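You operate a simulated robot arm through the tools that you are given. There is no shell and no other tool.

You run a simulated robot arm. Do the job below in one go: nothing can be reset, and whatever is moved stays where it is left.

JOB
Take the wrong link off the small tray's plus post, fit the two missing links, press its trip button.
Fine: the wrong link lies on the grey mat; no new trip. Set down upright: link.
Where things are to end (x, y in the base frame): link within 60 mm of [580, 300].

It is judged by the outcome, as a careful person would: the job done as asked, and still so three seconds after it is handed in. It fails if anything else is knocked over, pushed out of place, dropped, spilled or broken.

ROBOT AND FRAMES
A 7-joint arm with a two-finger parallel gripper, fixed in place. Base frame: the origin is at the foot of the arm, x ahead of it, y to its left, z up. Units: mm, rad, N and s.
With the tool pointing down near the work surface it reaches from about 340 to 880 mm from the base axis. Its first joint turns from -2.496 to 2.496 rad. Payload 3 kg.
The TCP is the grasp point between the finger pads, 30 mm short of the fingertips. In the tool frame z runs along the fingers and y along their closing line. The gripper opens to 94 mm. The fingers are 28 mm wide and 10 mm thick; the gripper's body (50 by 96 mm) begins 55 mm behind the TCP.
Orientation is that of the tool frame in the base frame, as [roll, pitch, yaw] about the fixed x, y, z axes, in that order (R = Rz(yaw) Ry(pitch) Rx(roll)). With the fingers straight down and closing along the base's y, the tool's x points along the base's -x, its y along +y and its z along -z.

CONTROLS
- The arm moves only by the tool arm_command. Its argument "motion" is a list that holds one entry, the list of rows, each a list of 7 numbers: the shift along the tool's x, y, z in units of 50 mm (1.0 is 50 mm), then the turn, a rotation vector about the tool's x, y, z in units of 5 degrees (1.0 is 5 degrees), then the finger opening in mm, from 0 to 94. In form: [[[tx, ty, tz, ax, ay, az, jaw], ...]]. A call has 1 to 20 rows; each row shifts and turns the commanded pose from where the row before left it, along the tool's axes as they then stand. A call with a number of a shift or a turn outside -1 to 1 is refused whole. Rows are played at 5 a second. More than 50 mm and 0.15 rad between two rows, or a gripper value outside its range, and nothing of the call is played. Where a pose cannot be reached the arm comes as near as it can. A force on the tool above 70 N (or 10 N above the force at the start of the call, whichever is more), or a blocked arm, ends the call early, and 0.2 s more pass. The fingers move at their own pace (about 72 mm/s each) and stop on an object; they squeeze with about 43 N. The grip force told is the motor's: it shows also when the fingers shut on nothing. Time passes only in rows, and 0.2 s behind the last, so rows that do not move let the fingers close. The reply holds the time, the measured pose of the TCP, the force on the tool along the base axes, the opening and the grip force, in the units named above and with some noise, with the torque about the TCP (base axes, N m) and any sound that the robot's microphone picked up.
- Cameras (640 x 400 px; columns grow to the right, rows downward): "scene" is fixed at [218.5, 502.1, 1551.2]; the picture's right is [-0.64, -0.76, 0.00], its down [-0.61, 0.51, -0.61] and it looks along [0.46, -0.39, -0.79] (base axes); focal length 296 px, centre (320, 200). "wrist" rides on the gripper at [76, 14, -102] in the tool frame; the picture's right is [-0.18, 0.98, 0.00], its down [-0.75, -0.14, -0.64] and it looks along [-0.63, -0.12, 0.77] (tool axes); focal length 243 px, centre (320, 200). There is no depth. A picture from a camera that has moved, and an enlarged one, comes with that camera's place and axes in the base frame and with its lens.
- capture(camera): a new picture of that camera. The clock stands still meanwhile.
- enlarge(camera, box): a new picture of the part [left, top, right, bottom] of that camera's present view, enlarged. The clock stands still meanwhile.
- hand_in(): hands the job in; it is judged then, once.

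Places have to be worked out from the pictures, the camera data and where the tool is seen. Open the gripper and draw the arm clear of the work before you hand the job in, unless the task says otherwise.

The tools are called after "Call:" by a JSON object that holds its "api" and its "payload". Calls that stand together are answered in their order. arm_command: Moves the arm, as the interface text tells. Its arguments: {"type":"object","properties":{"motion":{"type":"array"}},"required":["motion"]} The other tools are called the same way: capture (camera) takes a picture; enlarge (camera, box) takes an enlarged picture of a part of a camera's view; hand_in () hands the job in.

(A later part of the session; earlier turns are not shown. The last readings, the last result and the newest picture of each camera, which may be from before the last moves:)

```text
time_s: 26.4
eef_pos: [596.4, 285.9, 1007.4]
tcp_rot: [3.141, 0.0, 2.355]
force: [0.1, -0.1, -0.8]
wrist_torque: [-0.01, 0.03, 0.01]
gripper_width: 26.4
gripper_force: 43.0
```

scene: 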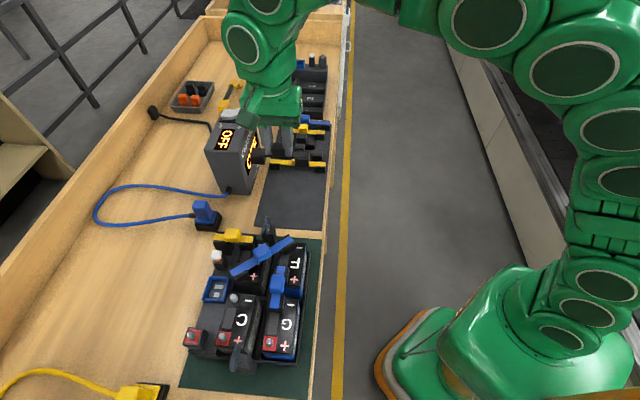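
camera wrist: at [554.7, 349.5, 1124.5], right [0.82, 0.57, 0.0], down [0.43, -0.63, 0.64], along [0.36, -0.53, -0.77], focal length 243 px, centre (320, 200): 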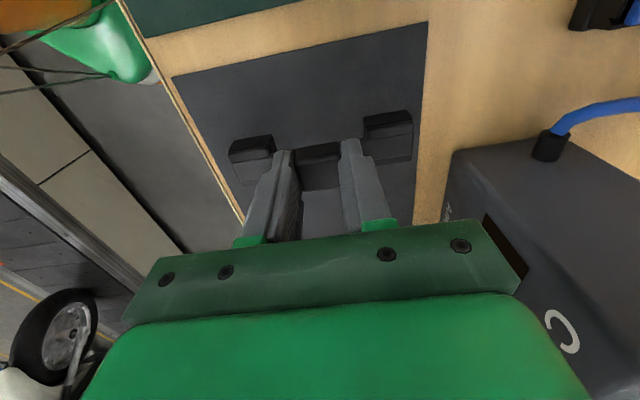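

No contact yet at TCP z≈1007; I continue in small steps.

Call:
{"api": "arm_command", "payload": {"motion": [[[0, 0, 0.04, 0, 0, 0, 10], [0, 0, 0.0, 0, 0, 0, 10]]]}}

Call:
{"api": "arm_command", "payload": {"motion": [[[0, 0, 0.04, 0, 0, 0, 10], [0, 0, 0.0, 0, 0, 0, 10]]]}}

Call:
{"api": "enlarge", "payload": {"camera": "wrist", "box": [210, 80, 430, 220]}}

```text
time_s: 27.0
eef_pos: [596.6, 285.7, 1004.9]
tcp_rot: [3.141, 0.0, 2.356]
force: [0.1, 0.0, -0.4]
wrist_torque: [-0.02, -0.02, 0.0]
gripper_width: 26.6
gripper_force: 42.8
```

```text
time_s: 27.6
eef_pos: [597.2, 285.8, 1004.0]
tcp_rot: [3.14, -0.001, 2.357]
force: [-6.8, -3.6, 20.6]
wrist_torque: [0.07, 0.3, -0.05]
gripper_width: 26.5
gripper_force: 43.1
```

```text
2.86 times, centred on (320, 150) of wrist
camera zoom: at [552.4, 348.8, 1105.4], right [0.82, 0.57, 0.0], down [0.43, -0.63, 0.64], along [0.36, -0.53, -0.77], focal length 693 px, centre (320, 343)
```

zoom: 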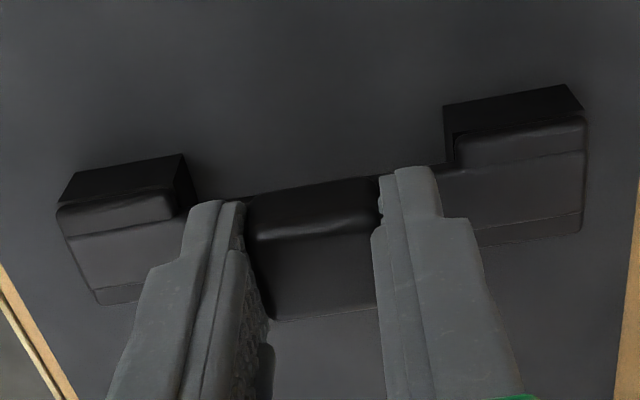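

Contact (≈20 N) at TCP z≈1003.7: the link rests on the mat. I relieve 1 mm, open the fingers gently, and back straight up.

Call:
{"api": "arm_command", "payload": {"motion": [[[0, 0, -0.02, 0, 0, 0, 10], [0, 0, 0, 0, 0, 0, 30], [0, 0, 0, 0, 0, 0, 45], [0, 0, 0, 0, 0, 0, 50], [0, 0, 0, 0, 0, 0, 50]]]}}

Call:
{"api": "arm_command", "payload": {"motion": [[[0, 0, -0.3, 0, 0, 0, 50], [0, 0, -0.6, 0, 0, 0, 50], [0, 0, -0.8, 0, 0, 0, 50], [0, 0, -0.8, 0, 0, 0, 50], [0, 0, 0, 0, 0, 0, 50]]]}}

Call:
{"api": "capture", "payload": {"camera": "wrist"}}

Call:
{"api": "capture", "payload": {"camera": "scene"}}

```text
time_s: 28.8
eef_pos: [598.2, 285.0, 1003.9]
tcp_rot: [3.14, 0.0, 2.356]
force: [0.5, 0.6, 0.1]
wrist_torque: [0.03, 0.02, -0.02]
gripper_width: 50.2
gripper_force: 0.1
```

```text
time_s: 30.0
eef_pos: [597.0, 285.0, 1133.3]
tcp_rot: [3.141, -0.001, 2.356]
force: [-0.3, 0.7, 0.5]
wrist_torque: [-0.02, -0.04, -0.05]
gripper_width: 50.1
gripper_force: 0.0
```

```text
taken
camera wrist: at [552.7, 348.6, 1234.7], right [0.82, 0.57, 0.0], down [0.43, -0.63, 0.64], along [0.36, -0.53, -0.77], focal length 243 px, centre (320, 200)
```

wrist: 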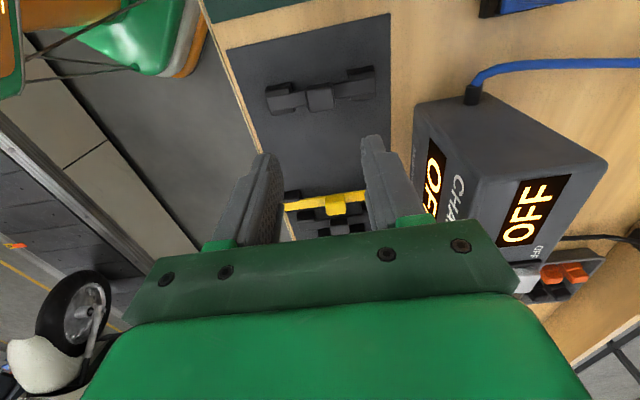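

```text
taken
```

scene: 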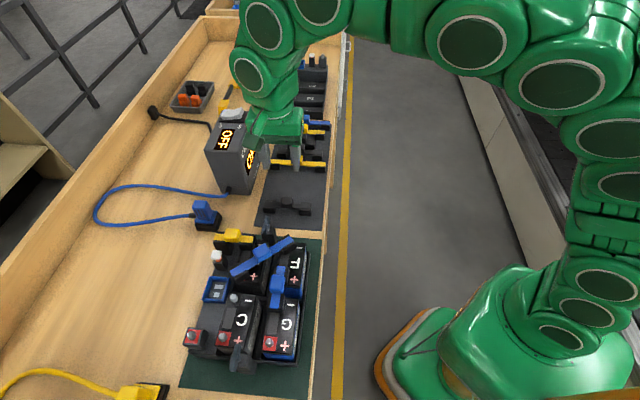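

The wrong link stands upright on the grey mat at about (596,286). I zoom on it to calibrate my image-to-position conversion with this known placement.

Call:
{"api": "enlarge", "payload": {"camera": "wrist", "box": [250, 50, 390, 130]}}

Call:
{"api": "enlarge", "payload": {"camera": "wrist", "box": [270, 160, 390, 250]}}

```text
4.57 times, centred on (320, 90) of wrist
camera zoom: at [552.7, 348.6, 1234.7], right [0.82, 0.57, 0.0], down [0.43, -0.63, 0.64], along [0.36, -0.53, -0.77], focal length 1109 px, centre (320, 703)
```

zoom: 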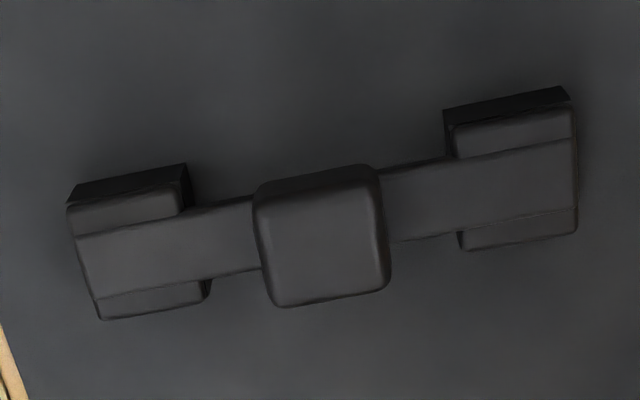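

```text
4.44 times, centred on (330, 205) of wrist
camera zoom: at [552.7, 348.6, 1234.7], right [0.82, 0.57, 0.0], down [0.43, -0.63, 0.64], along [0.36, -0.53, -0.77], focal length 1078 px, centre (276, 178)
```

zoom: 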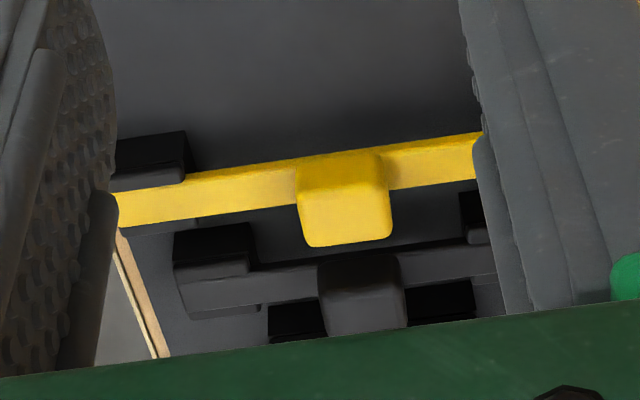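

Calibration is consistent: bar tops on the mat at z≈970, the wrong link is 113 mm long, grip was within 1.5 mm. Next I move over the short black‑B link, estimated at (757.7, 115.8).

Call:
{"api": "arm_command", "payload": {"motion": [[[-0.934, -0.0224, 0, 0, 0, 0, 60], [-0.934, -0.0224, 0, 0, 0, 0, 60], [-0.934, -0.0224, 0, 0, 0, 0, 60], [-0.934, -0.0224, 0, 0, 0, 0, 60], [-0.934, -0.0224, 0, 0, 0, 0, 60], [0, 0, 0, 0, 0, 0, 60]]]}}

Call:
{"api": "capture", "payload": {"camera": "wrist"}}

Call:
{"api": "enlarge", "payload": {"camera": "wrist", "box": [240, 50, 400, 150]}}

```text
time_s: 31.4
eef_pos: [757.2, 116.2, 1129.0]
tcp_rot: [3.141, 0.0, 2.358]
force: [-0.2, -0.3, -0.1]
wrist_torque: [-0.01, 0.01, 0.03]
gripper_width: 59.9
gripper_force: 0.0
```

```text
taken
camera wrist: at [713.2, 179.8, 1230.7], right [0.82, 0.57, 0.0], down [0.43, -0.63, 0.64], along [0.36, -0.53, -0.77], focal length 243 px, centre (320, 200)
```

wrist: 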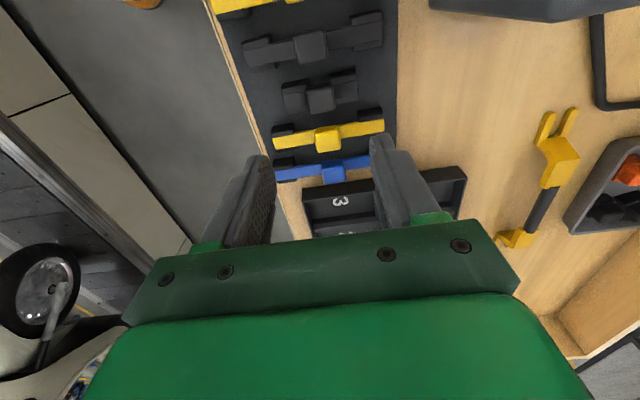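

```text
4.00 times, centred on (320, 100) of wrist
camera zoom: at [713.2, 179.8, 1230.7], right [0.82, 0.57, 0.0], down [0.43, -0.63, 0.64], along [0.36, -0.53, -0.77], focal length 970 px, centre (320, 600)
```

zoom: 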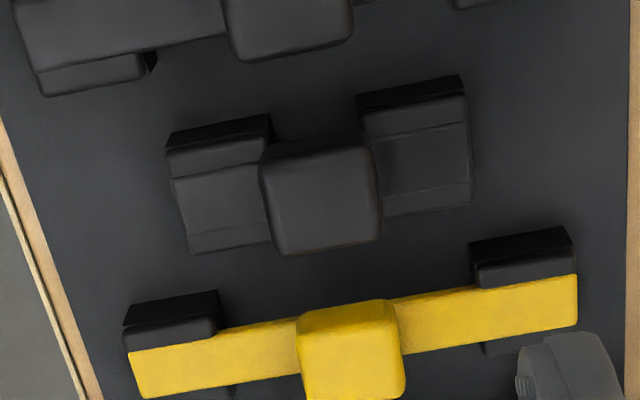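

Black‑B sits centred under the TCP within 0.5 mm and aligned with my closing line. I descend over it with the jaw at 50 mm to the same grip height as before (TCP z≈1004).

Call:
{"api": "arm_command", "payload": {"motion": [[[0, 0, 0.6, 0, 0, 0, 50], [0, 0, 0.8, 0, 0, 0, 50], [0, 0, 0.7, 0, 0, 0, 50], [0, 0, 0, 0, 0, 0, 50]]]}}

Call:
{"api": "enlarge", "payload": {"camera": "wrist", "box": [200, 60, 440, 220]}}

```text
time_s: 32.4
eef_pos: [759.0, 117.8, 1026.4]
tcp_rot: [3.142, -0.001, 2.357]
force: [0.3, -0.9, 0.1]
wrist_torque: [0.0, 0.0, 0.0]
gripper_width: 50.2
gripper_force: 0.0
```

```text
2.50 times, centred on (320, 140) of wrist
camera zoom: at [715.8, 181.3, 1128.7], right [0.82, 0.57, 0.0], down [0.43, -0.63, 0.64], along [0.36, -0.53, -0.77], focal length 606 px, centre (320, 350)
```

zoom: 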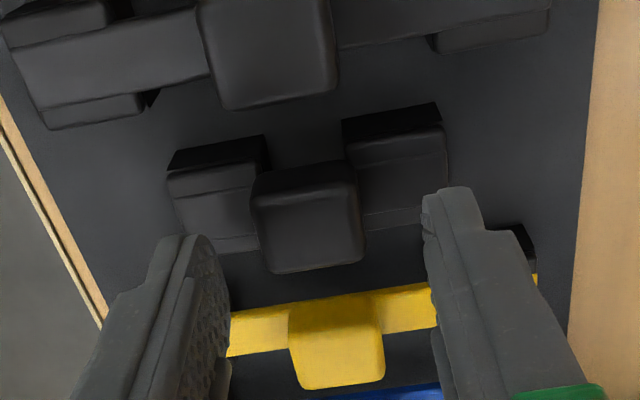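

The arm drifted ~3 mm along the bar during the descent (handle now 3.3 mm toward −y of the tool). I correct that and go down to the grip height.

Call:
{"api": "arm_command", "payload": {"motion": [[[0, -0.066, 0.1, 0, 0, 0, 50], [0, 0, 0.17, 0, 0, 0, 50], [0, 0, 0.17, 0, 0, 0, 50], [0, 0, 0, 0, 0, 0, 50], [0, 0, 0, 0, 0, 0, 50]]]}}

Call:
{"api": "enlarge", "payload": {"camera": "wrist", "box": [200, 80, 440, 240]}}

```text
time_s: 33.6
eef_pos: [758.1, 114.8, 1004.1]
tcp_rot: [3.141, -0.001, 2.355]
force: [-0.1, -0.5, 0.3]
wrist_torque: [0.0, -0.05, 0.0]
gripper_width: 50.0
gripper_force: 0.0
```

```text
2.50 times, centred on (320, 160) of wrist
camera zoom: at [713.2, 178.3, 1105.9], right [0.82, 0.57, 0.0], down [0.43, -0.63, 0.64], along [0.36, -0.53, -0.77], focal length 606 px, centre (320, 300)
```

zoom: 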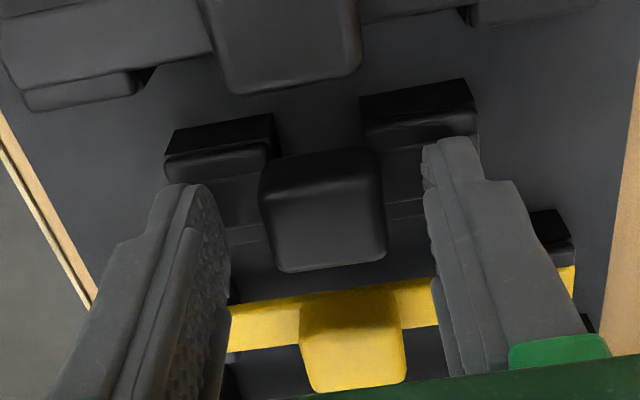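

Now centred (within ~1 mm) at z≈1004. I close on black‑B's handle.

Call:
{"api": "arm_command", "payload": {"motion": [[[0, 0, 0, 0, 0, 0, 30], [0, 0, 0, 0, 0, 0, 20], [0, 0, 0, 0, 0, 0, 10], [0, 0, 0, 0, 0, 0, 10]]]}}

Call:
{"api": "enlarge", "payload": {"camera": "wrist", "box": [200, 80, 440, 240]}}

```text
time_s: 34.6
eef_pos: [757.8, 114.9, 1003.9]
tcp_rot: [-3.141, -0.001, 2.355]
force: [0.3, -0.6, 0.0]
wrist_torque: [0.0, -0.03, -0.02]
gripper_width: 26.8
gripper_force: 43.3
```

```text
2.50 times, centred on (320, 160) of wrist
camera zoom: at [713.2, 178.3, 1105.9], right [0.82, 0.57, 0.0], down [0.43, -0.63, 0.64], along [0.36, -0.53, -0.77], focal length 606 px, centre (320, 300)
```

zoom: 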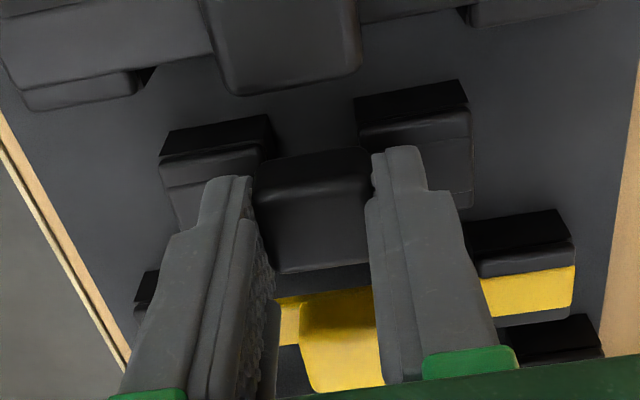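

Gripped at 26.8 mm. I lift to z≈1170 and carry it along the bench to hover above the C+/plus-post position near (429, 564).

Call:
{"api": "arm_command", "payload": {"motion": [[[0, 0, -0.3, 0, 0, 0, 10], [0, 0, -0.6, 0, 0, 0, 10], [0, 0, -0.9, 0, 0, 0, 10], [0, 0, -0.9, 0, 0, 0, 10], [0, 0, -0.6, 0, 0, 0, 10], [0.9167, 0, 0, 0, 0, 0, 10], [0.9167, 0, 0, 0, 0, 0, 10], [0.9167, 0, 0, 0, 0, 0, 10], [0.9167, 0, 0, 0, 0, 0, 10], [0.9167, 0, 0, 0, 0, 0, 10], [0.9167, 0, 0, 0, 0, 0, 10], [0.9167, 0, 0, 0, 0, 0, 10], [0.9167, 0, 0, 0, 0, 0, 10], [0.9167, 0, 0, 0, 0, 0, 10], [0.9167, 0, 0, 0, 0, 0, 10], [0.9167, 0, 0, 0, 0, 0, 10], [0.9167, 0, 0, 0, 0, 0, 10], [0, 0.86, 0, 0, 0, 0, 10], [0, 0.86, 0, 0, 0, 0, 10], [0, 0, 0, 0, 0, 0, 10]]]}}

Call:
{"api": "capture", "payload": {"camera": "wrist"}}

Call:
{"api": "capture", "payload": {"camera": "scene"}}

```text
time_s: 38.8
eef_pos: [428.2, 562.9, 1166.1]
tcp_rot: [3.141, 0.0, 2.356]
force: [-0.4, -0.2, -0.5]
wrist_torque: [0.0, 0.03, -0.02]
gripper_width: 26.6
gripper_force: 43.3
```

```text
taken
camera wrist: at [384.5, 627.1, 1266.7], right [0.82, 0.57, 0.0], down [0.43, -0.63, 0.64], along [0.36, -0.53, -0.77], focal length 243 px, centre (320, 200)
```

wrist: 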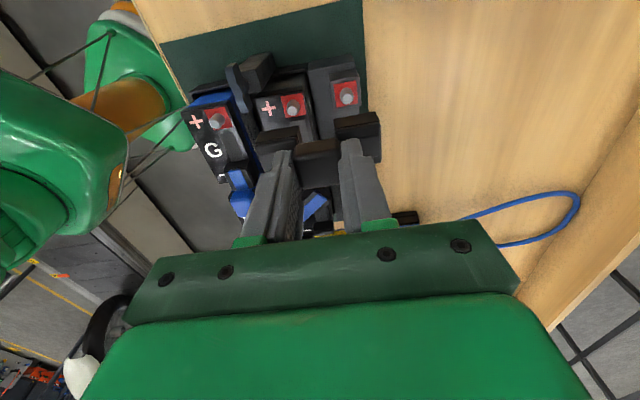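

```text
taken
```

scene: 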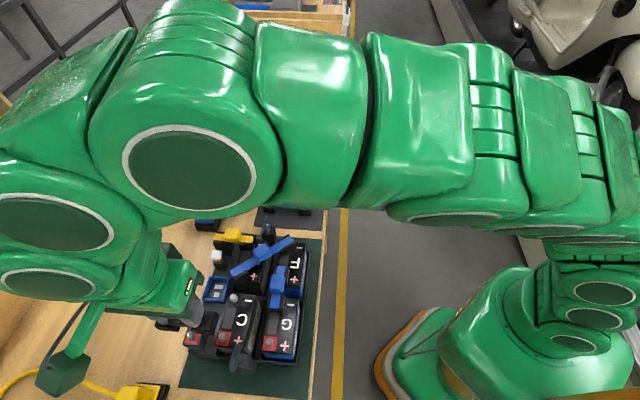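

All three bare studs (G+, C+, plus post) are visible ahead of the held link. I zoom in for precise positions.

Call:
{"api": "enlarge", "payload": {"camera": "wrist", "box": [180, 60, 400, 200]}}

Call:
{"api": "enlarge", "payload": {"camera": "wrist", "box": [250, 60, 400, 170]}}

```text
2.86 times, centred on (290, 130) of wrist
camera zoom: at [384.5, 627.1, 1266.7], right [0.82, 0.57, 0.0], down [0.43, -0.63, 0.64], along [0.36, -0.53, -0.77], focal length 693 px, centre (406, 400)
```

zoom: 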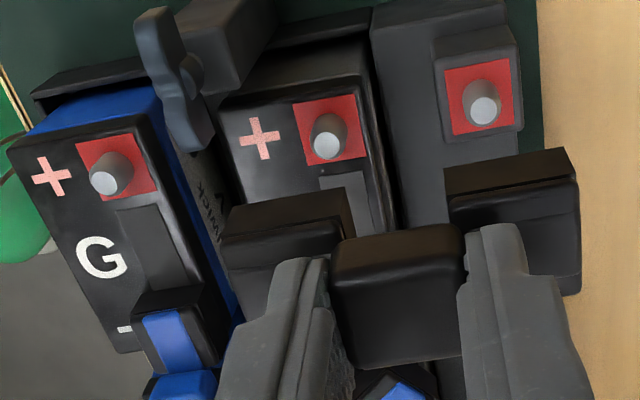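

```text
3.64 times, centred on (325, 115) of wrist
camera zoom: at [384.5, 627.1, 1266.7], right [0.82, 0.57, 0.0], down [0.43, -0.63, 0.64], along [0.36, -0.53, -0.77], focal length 882 px, centre (302, 509)
```

zoom: 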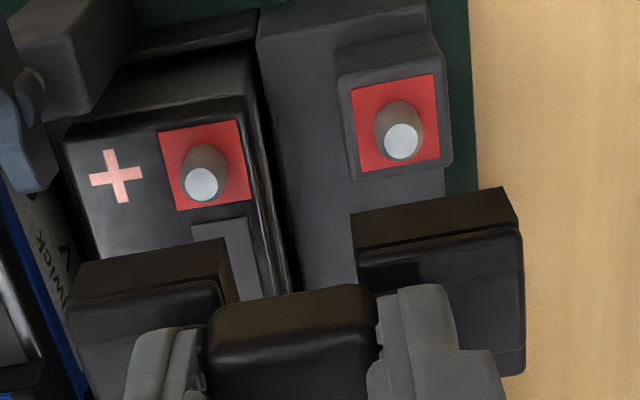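

Stereo of two views agrees well: stud tops at z≈1040, C+ (409.0,545.3), plus post (444.2,582.4), C− (453.6,499), G+ (355.3,495). The short link must be centred at about (426.6,563.8). I fine-adjust, lower to just above the studs and re-check the position.

Call:
{"api": "arm_command", "payload": {"motion": [[[0.016, -0.02, 0, 0, 0, -0.2, 10], [0, 0, 0.5, 0, 0, 0, 10], [0, 0, 0.5, 0, 0, 0, 10], [0, 0, 0, 0, 0, 0, 10], [0, 0, 0, 0, 0, 0, 10]]]}}

Call:
{"api": "capture", "payload": {"camera": "wrist"}}

Call:
{"api": "enlarge", "payload": {"camera": "wrist", "box": [210, 60, 420, 190]}}

```text
time_s: 40.0
eef_pos: [425.0, 562.7, 1118.4]
tcp_rot: [3.141, -0.001, 2.374]
force: [-0.2, 0.5, 0.2]
wrist_torque: [0.03, 0.02, -0.04]
gripper_width: 26.7
gripper_force: 43.3
```

```text
taken
camera wrist: at [380.3, 625.7, 1218.9], right [0.81, 0.58, 0.0], down [0.44, -0.62, 0.64], along [0.37, -0.52, -0.77], focal length 243 px, centre (320, 200)
```

wrist: 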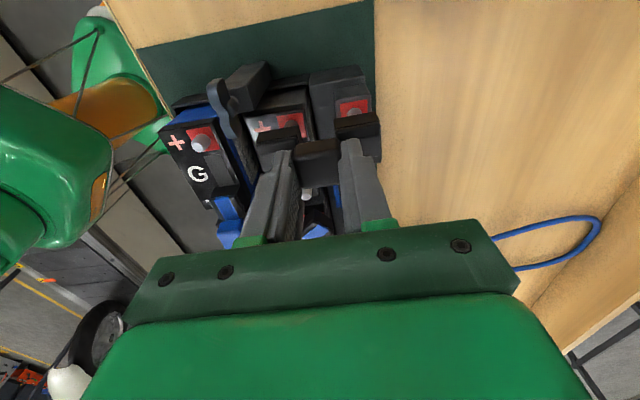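

```text
3.05 times, centred on (315, 125) of wrist
camera zoom: at [380.3, 625.7, 1218.9], right [0.81, 0.58, 0.0], down [0.44, -0.62, 0.64], along [0.37, -0.52, -0.77], focal length 739 px, centre (335, 429)
```

zoom: 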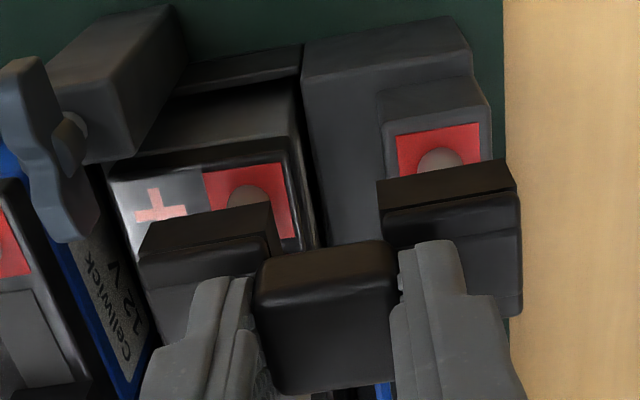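

The arm ended ~2 mm off the target (425.2,562.8 vs 427.1,563.3). I correct it while lowering a few mm, then re-check.

Call:
{"api": "arm_command", "payload": {"motion": [[[-0.0194, 0.0326, 0, 0, 0, 0, 10], [0, 0, 0.1, 0, 0, 0, 10], [0, 0, 0, 0, 0, 0, 10], [0, 0, 0, 0, 0, 0, 10]]]}}

Call:
{"api": "enlarge", "payload": {"camera": "wrist", "box": [210, 60, 420, 190]}}

```text
time_s: 41.0
eef_pos: [428.2, 563.8, 1112.0]
tcp_rot: [-3.141, 0.001, 2.375]
force: [0.4, -0.1, -0.2]
wrist_torque: [0.0, 0.0, -0.01]
gripper_width: 26.8
gripper_force: 42.8
```

```text
3.05 times, centred on (315, 125) of wrist
camera zoom: at [383.1, 626.5, 1214.2], right [0.81, 0.58, 0.0], down [0.44, -0.62, 0.64], along [0.37, -0.52, -0.77], focal length 739 px, centre (335, 429)
```

zoom: 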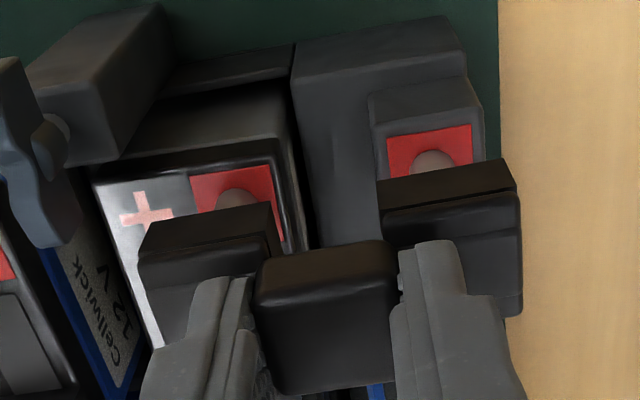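

Position is now ~1 mm beyond; I wait briefly to see where the arm settles before correcting.

Call:
{"api": "arm_command", "payload": {"motion": [[[0, 0, 0, 0, 0, 0, 10], [0, 0, 0, 0, 0, 0, 10], [0, 0, 0, 0, 0, 0, 10], [0, 0, 0, 0, 0, 0, 10], [0, 0, 0, 0, 0, 0, 10]]]}}

Call:
{"api": "enlarge", "payload": {"camera": "wrist", "box": [210, 60, 420, 190]}}

```text
time_s: 42.2
eef_pos: [428.2, 564.0, 1112.8]
tcp_rot: [3.14, 0.0, 2.373]
force: [0.7, 0.4, 0.5]
wrist_torque: [0.0, 0.01, -0.05]
gripper_width: 26.5
gripper_force: 43.1
```

```text
3.05 times, centred on (315, 125) of wrist
camera zoom: at [383.1, 626.5, 1214.2], right [0.81, 0.58, 0.0], down [0.44, -0.62, 0.64], along [0.37, -0.52, -0.77], focal length 739 px, centre (335, 429)
```

zoom: 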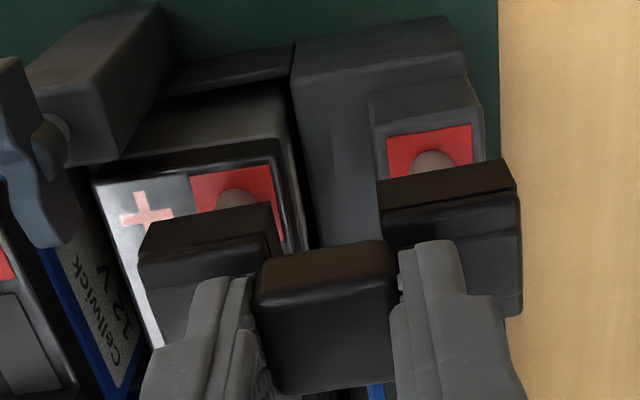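

Settled at (428.0,563.6); I correct by ~1 mm and lower 8 mm more to just before the sockets meet the studs.

Call:
{"api": "arm_command", "payload": {"motion": [[[0.0098, -0.0178, 0, 0, 0, 0, 10], [0, 0, 0.1, 0, 0, 0, 10], [0, 0, 0.06, 0, 0, 0, 10], [0, 0, 0, 0, 0, 0, 10], [0, 0, 0, 0, 0, 0, 10]]]}}

Call:
{"api": "capture", "payload": {"camera": "wrist"}}

```text
time_s: 43.4
eef_pos: [426.9, 565.0, 1104.5]
tcp_rot: [3.141, -0.001, 2.373]
force: [0.3, -0.5, -1.7]
wrist_torque: [0.0, -0.02, -0.04]
gripper_width: 26.7
gripper_force: 42.7
```

```text
taken
camera wrist: at [382.2, 627.1, 1206.9], right [0.81, 0.58, 0.0], down [0.44, -0.62, 0.64], along [0.37, -0.52, -0.77], focal length 243 px, centre (320, 200)
```

wrist: 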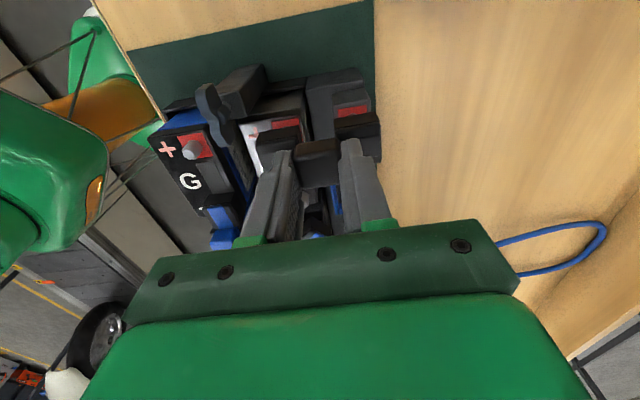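

TCP at (427.1,564.2,1104.9): 0.9 mm off. I correct and lower in 3 mm steps, watching for contact.

Call:
{"api": "arm_command", "payload": {"motion": [[[-0.0115, -0.014, 0, 0, 0, 0, 10], [0, 0, 0.06, 0, 0, 0, 10], [0, 0, 0, 0, 0, 0, 10]]]}}

Call:
{"api": "arm_command", "payload": {"motion": [[[0, 0, 0.06, 0, 0, 0, 10], [0, 0, 0, 0, 0, 0, 10]]]}}

Call:
{"api": "enlarge", "payload": {"camera": "wrist", "box": [210, 70, 420, 200]}}

```text
time_s: 44.2
eef_pos: [427.1, 561.4, 1100.9]
tcp_rot: [3.14, 0.001, 2.376]
force: [-0.5, 0.0, -1.3]
wrist_torque: [-0.03, -0.02, -0.03]
gripper_width: 26.5
gripper_force: 43.0
```

```text
time_s: 44.8
eef_pos: [427.0, 562.6, 1098.5]
tcp_rot: [3.141, 0.001, 2.375]
force: [0.3, -0.4, -1.0]
wrist_torque: [0.01, 0.0, 0.01]
gripper_width: 26.6
gripper_force: 43.2
```

```text
3.05 times, centred on (315, 135) of wrist
camera zoom: at [381.9, 625.8, 1201.0], right [0.81, 0.58, 0.0], down [0.44, -0.62, 0.64], along [0.37, -0.52, -0.77], focal length 739 px, centre (335, 398)
```

zoom: 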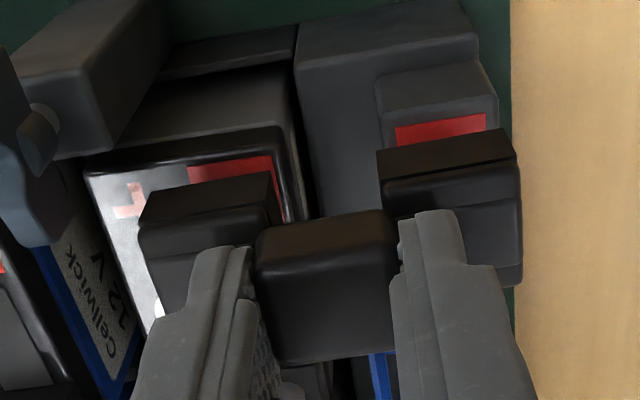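

Aligned to within 0.5 mm (426.8,562.9), no contact force. I continue down in 3 mm steps.

Call:
{"api": "arm_command", "payload": {"motion": [[[0, 0, 0.06, 0, 0, 0, 10], [0, 0, 0, 0, 0, 0, 10]]]}}

Call:
{"api": "arm_command", "payload": {"motion": [[[0, 0, 0.06, 0, 0, 0, 10], [0, 0, 0, 0, 0, 0, 10]]]}}

Call:
{"api": "enlarge", "payload": {"camera": "wrist", "box": [210, 70, 420, 200]}}

```text
time_s: 45.4
eef_pos: [428.0, 563.0, 1096.0]
tcp_rot: [3.14, 0.002, 2.375]
force: [-0.4, 0.7, -0.5]
wrist_torque: [-0.01, 0.01, -0.03]
gripper_width: 26.4
gripper_force: 43.0
```

```text
time_s: 46.0
eef_pos: [428.0, 562.7, 1092.6]
tcp_rot: [3.14, 0.0, 2.376]
force: [-0.1, -0.7, -0.2]
wrist_torque: [0.01, -0.04, -0.02]
gripper_width: 26.5
gripper_force: 43.2
```

```text
3.05 times, centred on (315, 135) of wrist
camera zoom: at [381.7, 625.5, 1194.5], right [0.81, 0.58, 0.0], down [0.44, -0.62, 0.64], along [0.37, -0.52, -0.77], focal length 739 px, centre (335, 398)
```

zoom: 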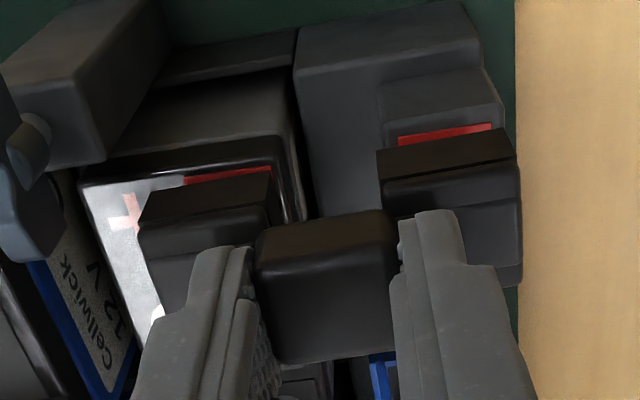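

At z≈1092.5 with no resistance, the sockets seem to be sliding over the studs. I continue to lower toward the seated height (≈1079.7).

Call:
{"api": "arm_command", "payload": {"motion": [[[0, 0, 0.06, 0, 0, 0, 10], [0, 0, 0, 0, 0, 0, 10]]]}}

Call:
{"api": "arm_command", "payload": {"motion": [[[0, 0, 0.06, 0, 0, 0, 10], [0, 0, 0, 0, 0, 0, 10]]]}}

Call:
{"api": "arm_command", "payload": {"motion": [[[0, 0, 0.06, 0, 0, 0, 10], [0, 0, 0, 0, 0, 0, 10]]]}}

Call:
{"api": "enlarge", "payload": {"camera": "wrist", "box": [210, 70, 420, 200]}}

```text
time_s: 46.6
eef_pos: [425.2, 563.5, 1089.5]
tcp_rot: [-3.14, -0.001, 2.373]
force: [-0.2, 0.0, -0.3]
wrist_torque: [0.0, -0.01, 0.01]
gripper_width: 26.6
gripper_force: 42.7
```

```text
time_s: 47.2
eef_pos: [427.3, 562.7, 1086.2]
tcp_rot: [3.141, -0.001, 2.374]
force: [0.2, 0.3, -0.5]
wrist_torque: [0.01, 0.04, -0.01]
gripper_width: 26.4
gripper_force: 43.3
```

```text
time_s: 47.8
eef_pos: [427.6, 562.3, 1083.8]
tcp_rot: [-3.14, 0.0, 2.375]
force: [0.6, 0.4, -0.1]
wrist_torque: [0.0, -0.01, -0.01]
gripper_width: 26.3
gripper_force: 43.1
```

```text
3.05 times, centred on (315, 135) of wrist
camera zoom: at [383.2, 625.3, 1185.2], right [0.81, 0.58, 0.0], down [0.44, -0.62, 0.64], along [0.37, -0.52, -0.77], focal length 739 px, centre (335, 398)
```

zoom: 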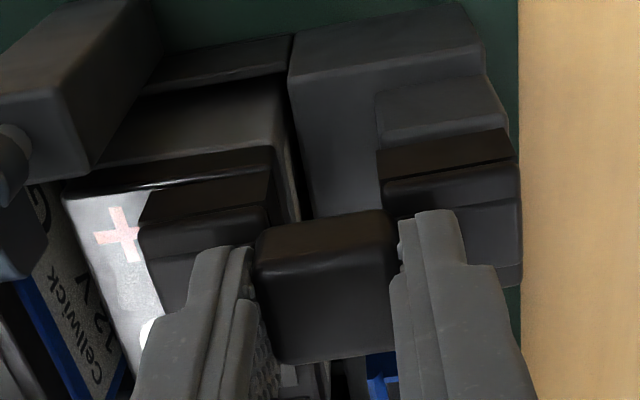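

Nearly seated (z≈1083, pads fully covered). I go on in 2 mm steps until contact.

Call:
{"api": "arm_command", "payload": {"motion": [[[0, 0, 0.04, 0, 0, 0, 10], [0, 0, 0, 0, 0, 0, 10]]]}}

Call:
{"api": "arm_command", "payload": {"motion": [[[0, 0, 0.04, 0, 0, 0, 10], [0, 0, 0, 0, 0, 0, 10]]]}}

```text
time_s: 48.4
eef_pos: [427.9, 561.0, 1081.6]
tcp_rot: [-3.141, -0.002, 2.375]
force: [0.0, -0.2, -1.1]
wrist_torque: [0.02, 0.04, 0.04]
gripper_width: 26.5
gripper_force: 42.5
```

```text
time_s: 49.0
eef_pos: [429.0, 562.1, 1079.4]
tcp_rot: [3.14, 0.001, 2.373]
force: [-4.1, -1.0, 11.4]
wrist_torque: [0.02, 0.12, 0.0]
gripper_width: 26.3
gripper_force: 43.1
```

Contact (11 N) exactly at the expected seated height 1079.4. I press 1 mm more to confirm a firm seat and look.

Call:
{"api": "arm_command", "payload": {"motion": [[[0, 0, 0.02, 0, 0, 0, 10], [0, 0, 0, 0, 0, 0, 10]]]}}

Call:
{"api": "enlarge", "payload": {"camera": "wrist", "box": [210, 70, 420, 200]}}

```text
time_s: 49.6
eef_pos: [428.6, 562.4, 1078.6]
tcp_rot: [3.14, 0.001, 2.374]
force: [-0.1, -3.4, 35.5]
wrist_torque: [-0.06, 0.03, -0.04]
gripper_width: 26.5
gripper_force: 42.5
```

```text
3.05 times, centred on (315, 135) of wrist
camera zoom: at [383.7, 624.5, 1180.9], right [0.81, 0.58, 0.0], down [0.44, -0.63, 0.64], along [0.37, -0.52, -0.77], focal length 739 px, centre (335, 398)
```

zoom: 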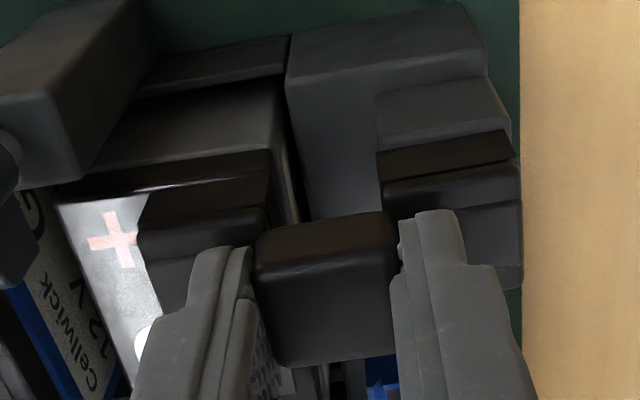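

Firm seat (35 N, no further travel). I relieve, open gently to 50 mm, and back straight up to inspect.

Call:
{"api": "arm_command", "payload": {"motion": [[[0, 0, -0.03, 0, 0, 0, 10], [0, 0, 0, 0, 0, 0, 30], [0, 0, 0, 0, 0, 0, 45], [0, 0, 0, 0, 0, 0, 50], [0, 0, 0, 0, 0, 0, 50]]]}}

Call:
{"api": "arm_command", "payload": {"motion": [[[0, 0, -0.3, 0, 0, 0, 50], [0, 0, -0.6, 0, 0, 0, 50], [0, 0, -0.8, 0, 0, 0, 50], [0, 0, -0.3, 0, 0, 0, 50], [0, 0, 0, 0, 0, 0, 50]]]}}

Call:
{"api": "capture", "payload": {"camera": "wrist"}}

Call:
{"api": "enlarge", "payload": {"camera": "wrist", "box": [200, 40, 400, 165]}}

```text
time_s: 50.8
eef_pos: [428.1, 560.7, 1079.5]
tcp_rot: [-3.14, 0.0, 2.372]
force: [0.6, 0.4, 0.0]
wrist_torque: [0.04, 0.01, -0.01]
gripper_width: 50.0
gripper_force: 0.1
```

```text
time_s: 52.0
eef_pos: [428.0, 562.2, 1178.7]
tcp_rot: [3.141, 0.0, 2.376]
force: [0.1, -0.5, 0.3]
wrist_torque: [0.0, -0.01, 0.01]
gripper_width: 50.2
gripper_force: 0.1
```

```text
taken
camera wrist: at [383.0, 624.0, 1280.6], right [0.81, 0.58, 0.0], down [0.44, -0.62, 0.64], along [0.37, -0.52, -0.77], focal length 243 px, centre (320, 200)
```

wrist: 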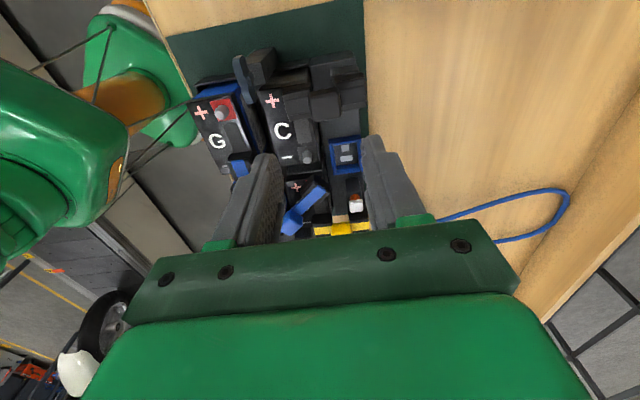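

```text
3.20 times, centred on (300, 102) of wrist
camera zoom: at [383.0, 624.0, 1280.6], right [0.81, 0.58, 0.0], down [0.44, -0.62, 0.64], along [0.37, -0.52, -0.77], focal length 776 px, centre (384, 512)
```

zoom: 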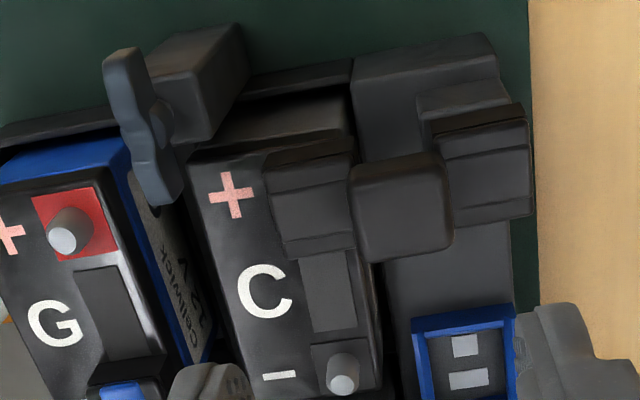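

The short link is properly seated on C+ and the plus post. With refined camera axes I get G+ ≈(354.1,491.3) and C− ≈(454.5,499.0): spacing ≈101 mm. Now back to the mat to measure the two ~127 mm candidates (black‑A and yellow‑2).

Call:
{"api": "arm_command", "payload": {"motion": [[[0, -0.835, 0, 0, 0, 0.2, 60], [0, -0.835, 0, 0, 0, 0, 60], [-0.9145, 0, 0, 0, 0, 0, 60], [-0.9145, 0, 0, 0, 0, 0, 60], [-0.9145, 0, 0, 0, 0, 0, 60], [-0.9145, 0, 0, 0, 0, 0, 60], [-0.9145, 0, 0, 0, 0, 0, 60], [-0.9145, 0, 0, 0, 0, 0, 60], [-0.9145, 0, 0, 0, 0, 0, 60], [-0.9145, 0, 0, 0, 0, 0, 60], [-0.9145, 0, 0, 0, 0, 0, 60], [-0.9145, 0, 0, 0, 0, 0, 60], [-0.9145, 0, 0, 0, 0, 0, 60], [-0.9145, 0, 0, 0, 0, 0, 60], [0, 0, 0.5, 0, 0, 0, 60], [0, 0, 0.4, 0, 0, 0, 60], [0, 0, 0, 0, 0, 0, 60]]]}}

Call:
{"api": "capture", "payload": {"camera": "wrist"}}

Call:
{"api": "enlarge", "payload": {"camera": "wrist", "box": [230, 10, 400, 160]}}

Call:
{"api": "capture", "payload": {"camera": "scene"}}

```text
time_s: 55.6
eef_pos: [757.1, 113.0, 1135.3]
tcp_rot: [-3.141, 0.0, 2.356]
force: [-0.9, -0.3, 0.1]
wrist_torque: [0.03, -0.04, -0.01]
gripper_width: 60.1
gripper_force: 0.0
```

```text
taken
camera wrist: at [713.2, 176.6, 1237.2], right [0.82, 0.57, 0.0], down [0.43, -0.63, 0.64], along [0.36, -0.53, -0.77], focal length 243 px, centre (320, 200)
```

wrist: 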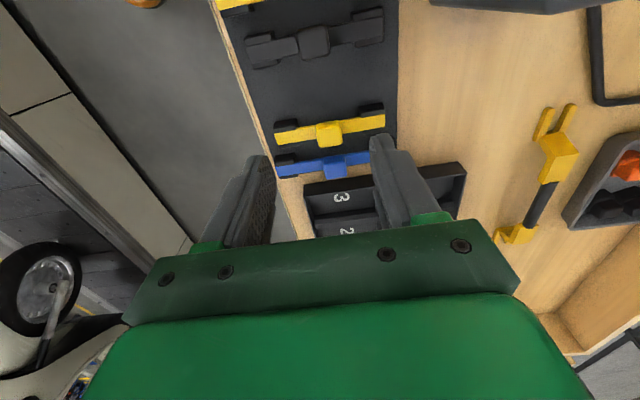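

```text
2.67 times, centred on (315, 85) of wrist
camera zoom: at [713.2, 176.6, 1237.2], right [0.82, 0.57, 0.0], down [0.43, -0.63, 0.64], along [0.36, -0.53, -0.77], focal length 647 px, centre (333, 507)
```

zoom: 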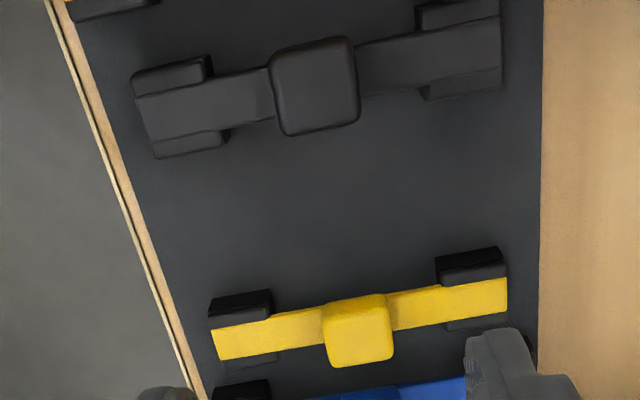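

```text
taken
```

scene: 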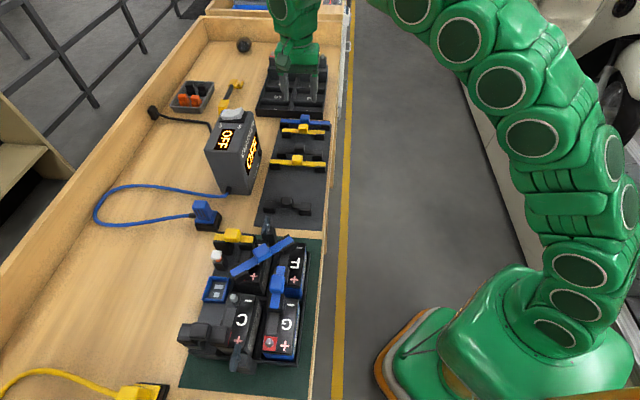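

Black‑A (126.8 mm) and yellow‑2 (127.7 mm) are the same length within error; I'll use yellow‑2 at about (789.3,85.1). I move over it and lower partway, then re-check centring.

Call:
{"api": "arm_command", "payload": {"motion": [[[-0.85, 0.062, 0, 0, 0, 0, 50], [0, 0, 0.7, 0, 0, 0, 50], [0, 0, 0.7, 0, 0, 0, 50], [0, 0, 0.5, 0, 0, 0, 50], [0, 0, 0, 0, 0, 0, 50], [0, 0, 0, 0, 0, 0, 50]]]}}

Call:
{"api": "enlarge", "payload": {"camera": "wrist", "box": [200, 60, 440, 220]}}

```text
time_s: 57.0
eef_pos: [786.2, 85.3, 1038.8]
tcp_rot: [3.141, -0.001, 2.357]
force: [0.1, 0.2, -0.3]
wrist_torque: [0.03, 0.02, 0.0]
gripper_width: 49.9
gripper_force: 0.1
```

```text
2.50 times, centred on (320, 140) of wrist
camera zoom: at [741.7, 149.3, 1141.3], right [0.82, 0.57, 0.0], down [0.43, -0.63, 0.64], along [0.36, -0.53, -0.77], focal length 606 px, centre (320, 350)
```

zoom: 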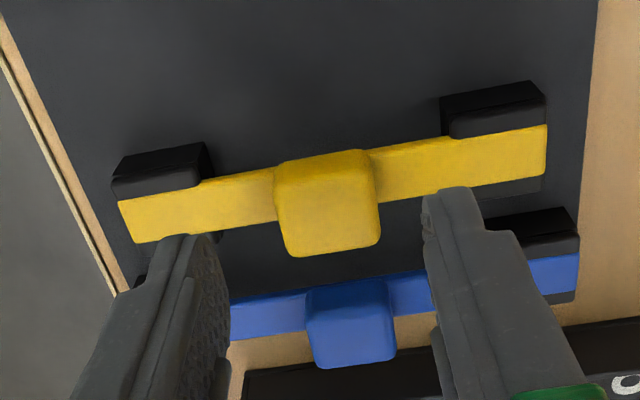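

The link is 2.9 mm ahead and 2 mm to the side of the TCP; I correct and go down to the grip height.

Call:
{"api": "arm_command", "payload": {"motion": [[[-0.06, 0.041, 0.1, 0, 0, 0, 50], [0, 0, 0.3, 0, 0, 0, 50], [0, 0, 0.3, 0, 0, 0, 50], [0, 0, 0, 0, 0, 0, 50], [0, 0, 0, 0, 0, 0, 50]]]}}

Call:
{"api": "enlarge", "payload": {"camera": "wrist", "box": [200, 70, 440, 230]}}

```text
time_s: 58.2
eef_pos: [791.3, 86.0, 1005.3]
tcp_rot: [3.14, 0.0, 2.358]
force: [-0.1, -0.1, 0.0]
wrist_torque: [-0.02, -0.03, 0.02]
gripper_width: 50.2
gripper_force: 0.1
```

```text
2.50 times, centred on (320, 150) of wrist
camera zoom: at [747.8, 149.0, 1106.5], right [0.82, 0.57, 0.0], down [0.43, -0.63, 0.64], along [0.36, -0.53, -0.77], focal length 606 px, centre (320, 325)
```

zoom: 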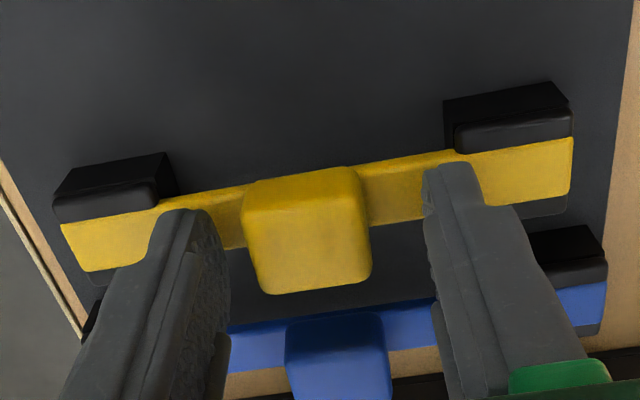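

Slight overshoot: handle now 2 mm to −y and 1.7 mm nearer. I correct and check again.

Call:
{"api": "arm_command", "payload": {"motion": [[[0.034, -0.042, 0, 0, 0, 0, 50], [0, 0, 0, 0, 0, 0, 50], [0, 0, 0, 0, 0, 0, 50]]]}}

Call:
{"api": "enlarge", "payload": {"camera": "wrist", "box": [200, 70, 440, 230]}}

```text
time_s: 59.0
eef_pos: [789.6, 85.9, 1005.0]
tcp_rot: [3.139, -0.002, 2.358]
force: [0.3, 0.3, -0.1]
wrist_torque: [0.0, 0.0, -0.03]
gripper_width: 50.2
gripper_force: 0.1
```

```text
2.50 times, centred on (320, 150) of wrist
camera zoom: at [745.2, 149.3, 1106.6], right [0.82, 0.57, 0.0], down [0.43, -0.63, 0.64], along [0.36, -0.53, -0.77], focal length 606 px, centre (320, 325)
```

zoom: 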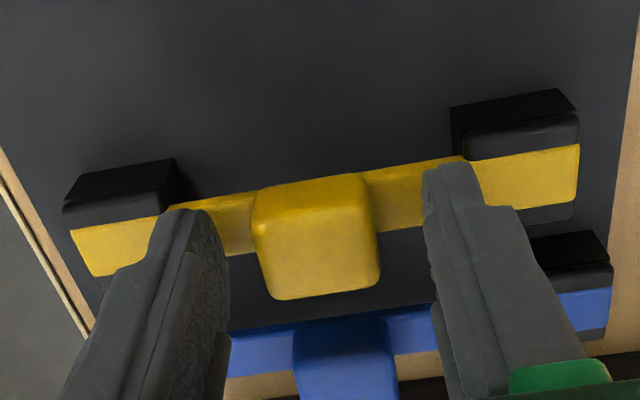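

Centred within 0.5 mm. I close on the yellow link's handle.

Call:
{"api": "arm_command", "payload": {"motion": [[[0, 0, 0, 0, 0, 0, 30], [0, 0, 0, 0, 0, 0, 20], [0, 0, 0, 0, 0, 0, 10], [0, 0, 0, 0, 0, 0, 10]]]}}

Call:
{"api": "enlarge", "payload": {"camera": "wrist", "box": [200, 70, 440, 230]}}

```text
time_s: 60.0
eef_pos: [789.3, 86.3, 1004.5]
tcp_rot: [3.141, 0.0, 2.356]
force: [0.5, -1.0, -0.1]
wrist_torque: [-0.02, 0.0, -0.01]
gripper_width: 26.5
gripper_force: 43.1
```

```text
2.50 times, centred on (320, 150) of wrist
camera zoom: at [745.3, 149.3, 1106.7], right [0.82, 0.57, 0.0], down [0.43, -0.63, 0.64], along [0.36, -0.53, -0.77], focal length 606 px, centre (320, 325)
```

zoom: 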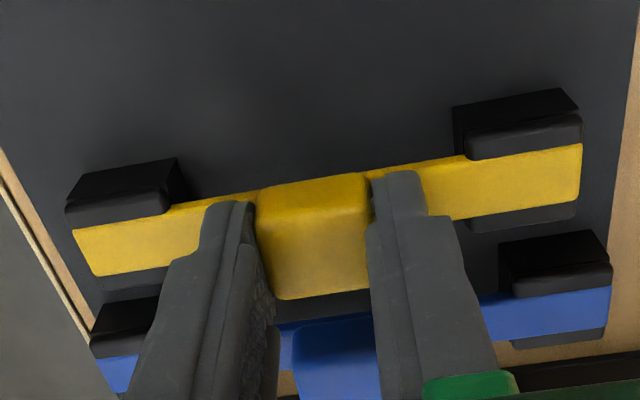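

Gripped at 26.5 mm. I lift, carry to hover above the G+/C− diagonal centre (404,495) and rotate so the bar points about 4.6° in the base frame.

Call:
{"api": "arm_command", "payload": {"motion": [[[0, 0, -0.3, 0, 0, 0, 10], [0, 0, -0.6, 0, 0, 0, 10], [0, 0, -0.9, 0, 0, 0, 10], [0, 0, -0.9, 0, 0, 0, 10], [0, 0, -0.8, 0, 0, 0, 10], [0.936, 0.0293, 0, 0, 0, 0, 10], [0.936, 0.0293, 0, 0, 0, 0, 10], [0.936, 0.0293, 0, 0, 0, 0, 10], [0.936, 0.0293, 0, 0, 0, 0, 10], [0.936, 0.0293, 0, 0, 0, 0, 10], [0.936, 0.0293, 0, 0, 0, 0, 10], [0.936, 0.0293, 0, 0, 0, 0, 10], [0.936, 0.0293, 0, 0, 0, 0, 10], [0.936, 0.0293, 0, 0, 0, 0, 10], [0.936, 0.0293, 0, 0, 0, 0, 10], [0.936, 0.0293, 0, 0, 0, 0, 10], [0.936, 0.0293, 0, 0, 0, 0, 10], [0, 0, 0, 0, 0, 0, 10]]]}}

Call:
{"api": "arm_command", "payload": {"motion": [[[0, 0, 0, 0, 0, 0.898, 10], [0, 0, 0, 0, 0, 0.898, 10], [0, 0, 0, 0, 0, 0.898, 10], [0, 0, 0, 0, 0, 0.898, 10], [0, 0, 0, 0, 0, 0.898, 10], [0, 0, 0, 0, 0, 0.898, 10], [0, 0, 0, 0, 0, 0.898, 10], [0, 0, 0, 0, 0, 0.898, 10], [0, 0, 0, 0, 0, 0.898, 10], [0, 0, 0, 0, 0, 0, 10]]]}}

Call:
{"api": "capture", "payload": {"camera": "wrist"}}

Call:
{"api": "capture", "payload": {"camera": "scene"}}

```text
time_s: 63.8
eef_pos: [403.9, 498.6, 1179.8]
tcp_rot: [-3.14, 0.0, 2.355]
force: [0.5, -0.2, 0.4]
wrist_torque: [0.02, 0.0, -0.01]
gripper_width: 26.6
gripper_force: 43.2
```

```text
time_s: 66.0
eef_pos: [405.6, 496.1, 1178.3]
tcp_rot: [-3.141, 0.001, 1.65]
force: [-0.2, 0.0, -0.1]
wrist_torque: [0.01, -0.02, 0.0]
gripper_width: 26.5
gripper_force: 43.6
```

```text
taken
camera wrist: at [413.4, 573.3, 1281.7], right [0.99, -0.1, 0.0], down [-0.08, -0.76, 0.64], along [-0.07, -0.64, -0.77], focal length 243 px, centre (320, 200)
```

wrist: 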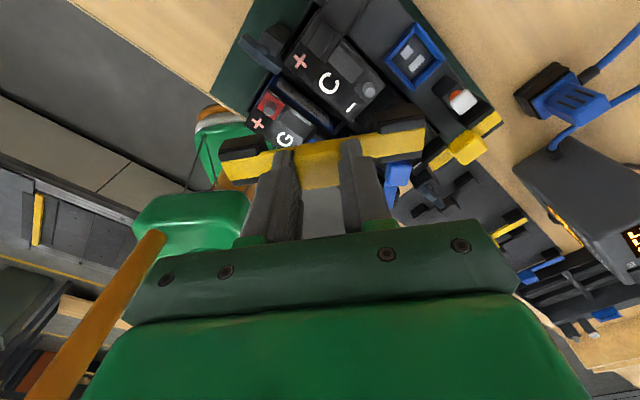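

```text
taken
```

scene: 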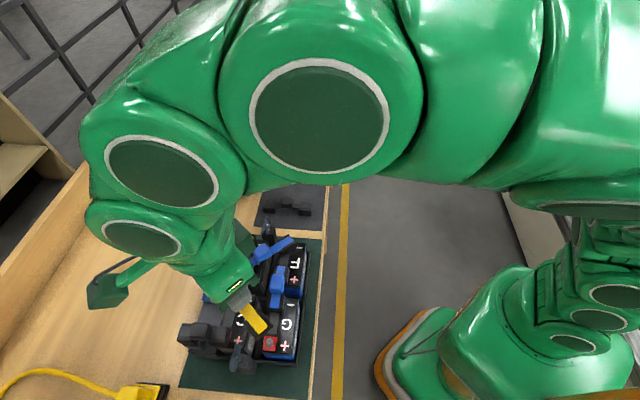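

Reached. C− and G+ are both visible ahead of the held link; I zoom to measure them from here.

Call:
{"api": "enlarge", "payload": {"camera": "wrist", "box": [210, 50, 430, 190]}}

Call:
{"api": "enlarge", "payload": {"camera": "wrist", "box": [240, 60, 400, 150]}}

```text
2.86 times, centred on (320, 120) of wrist
camera zoom: at [413.4, 573.3, 1281.7], right [0.99, -0.1, 0.0], down [-0.08, -0.76, 0.64], along [-0.07, -0.64, -0.77], focal length 693 px, centre (320, 429)
```

zoom: 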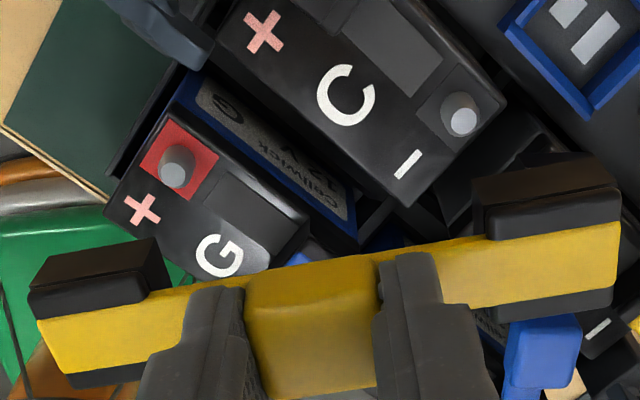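

```text
4.00 times, centred on (320, 105) of wrist
camera zoom: at [413.4, 573.3, 1281.7], right [0.99, -0.1, 0.0], down [-0.08, -0.76, 0.64], along [-0.07, -0.64, -0.77], focal length 970 px, centre (320, 580)
```

zoom: 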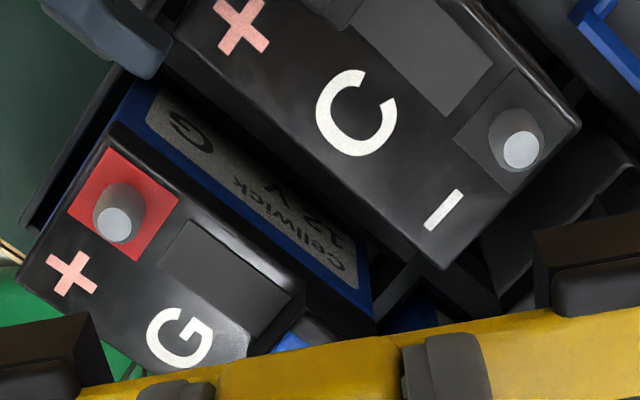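

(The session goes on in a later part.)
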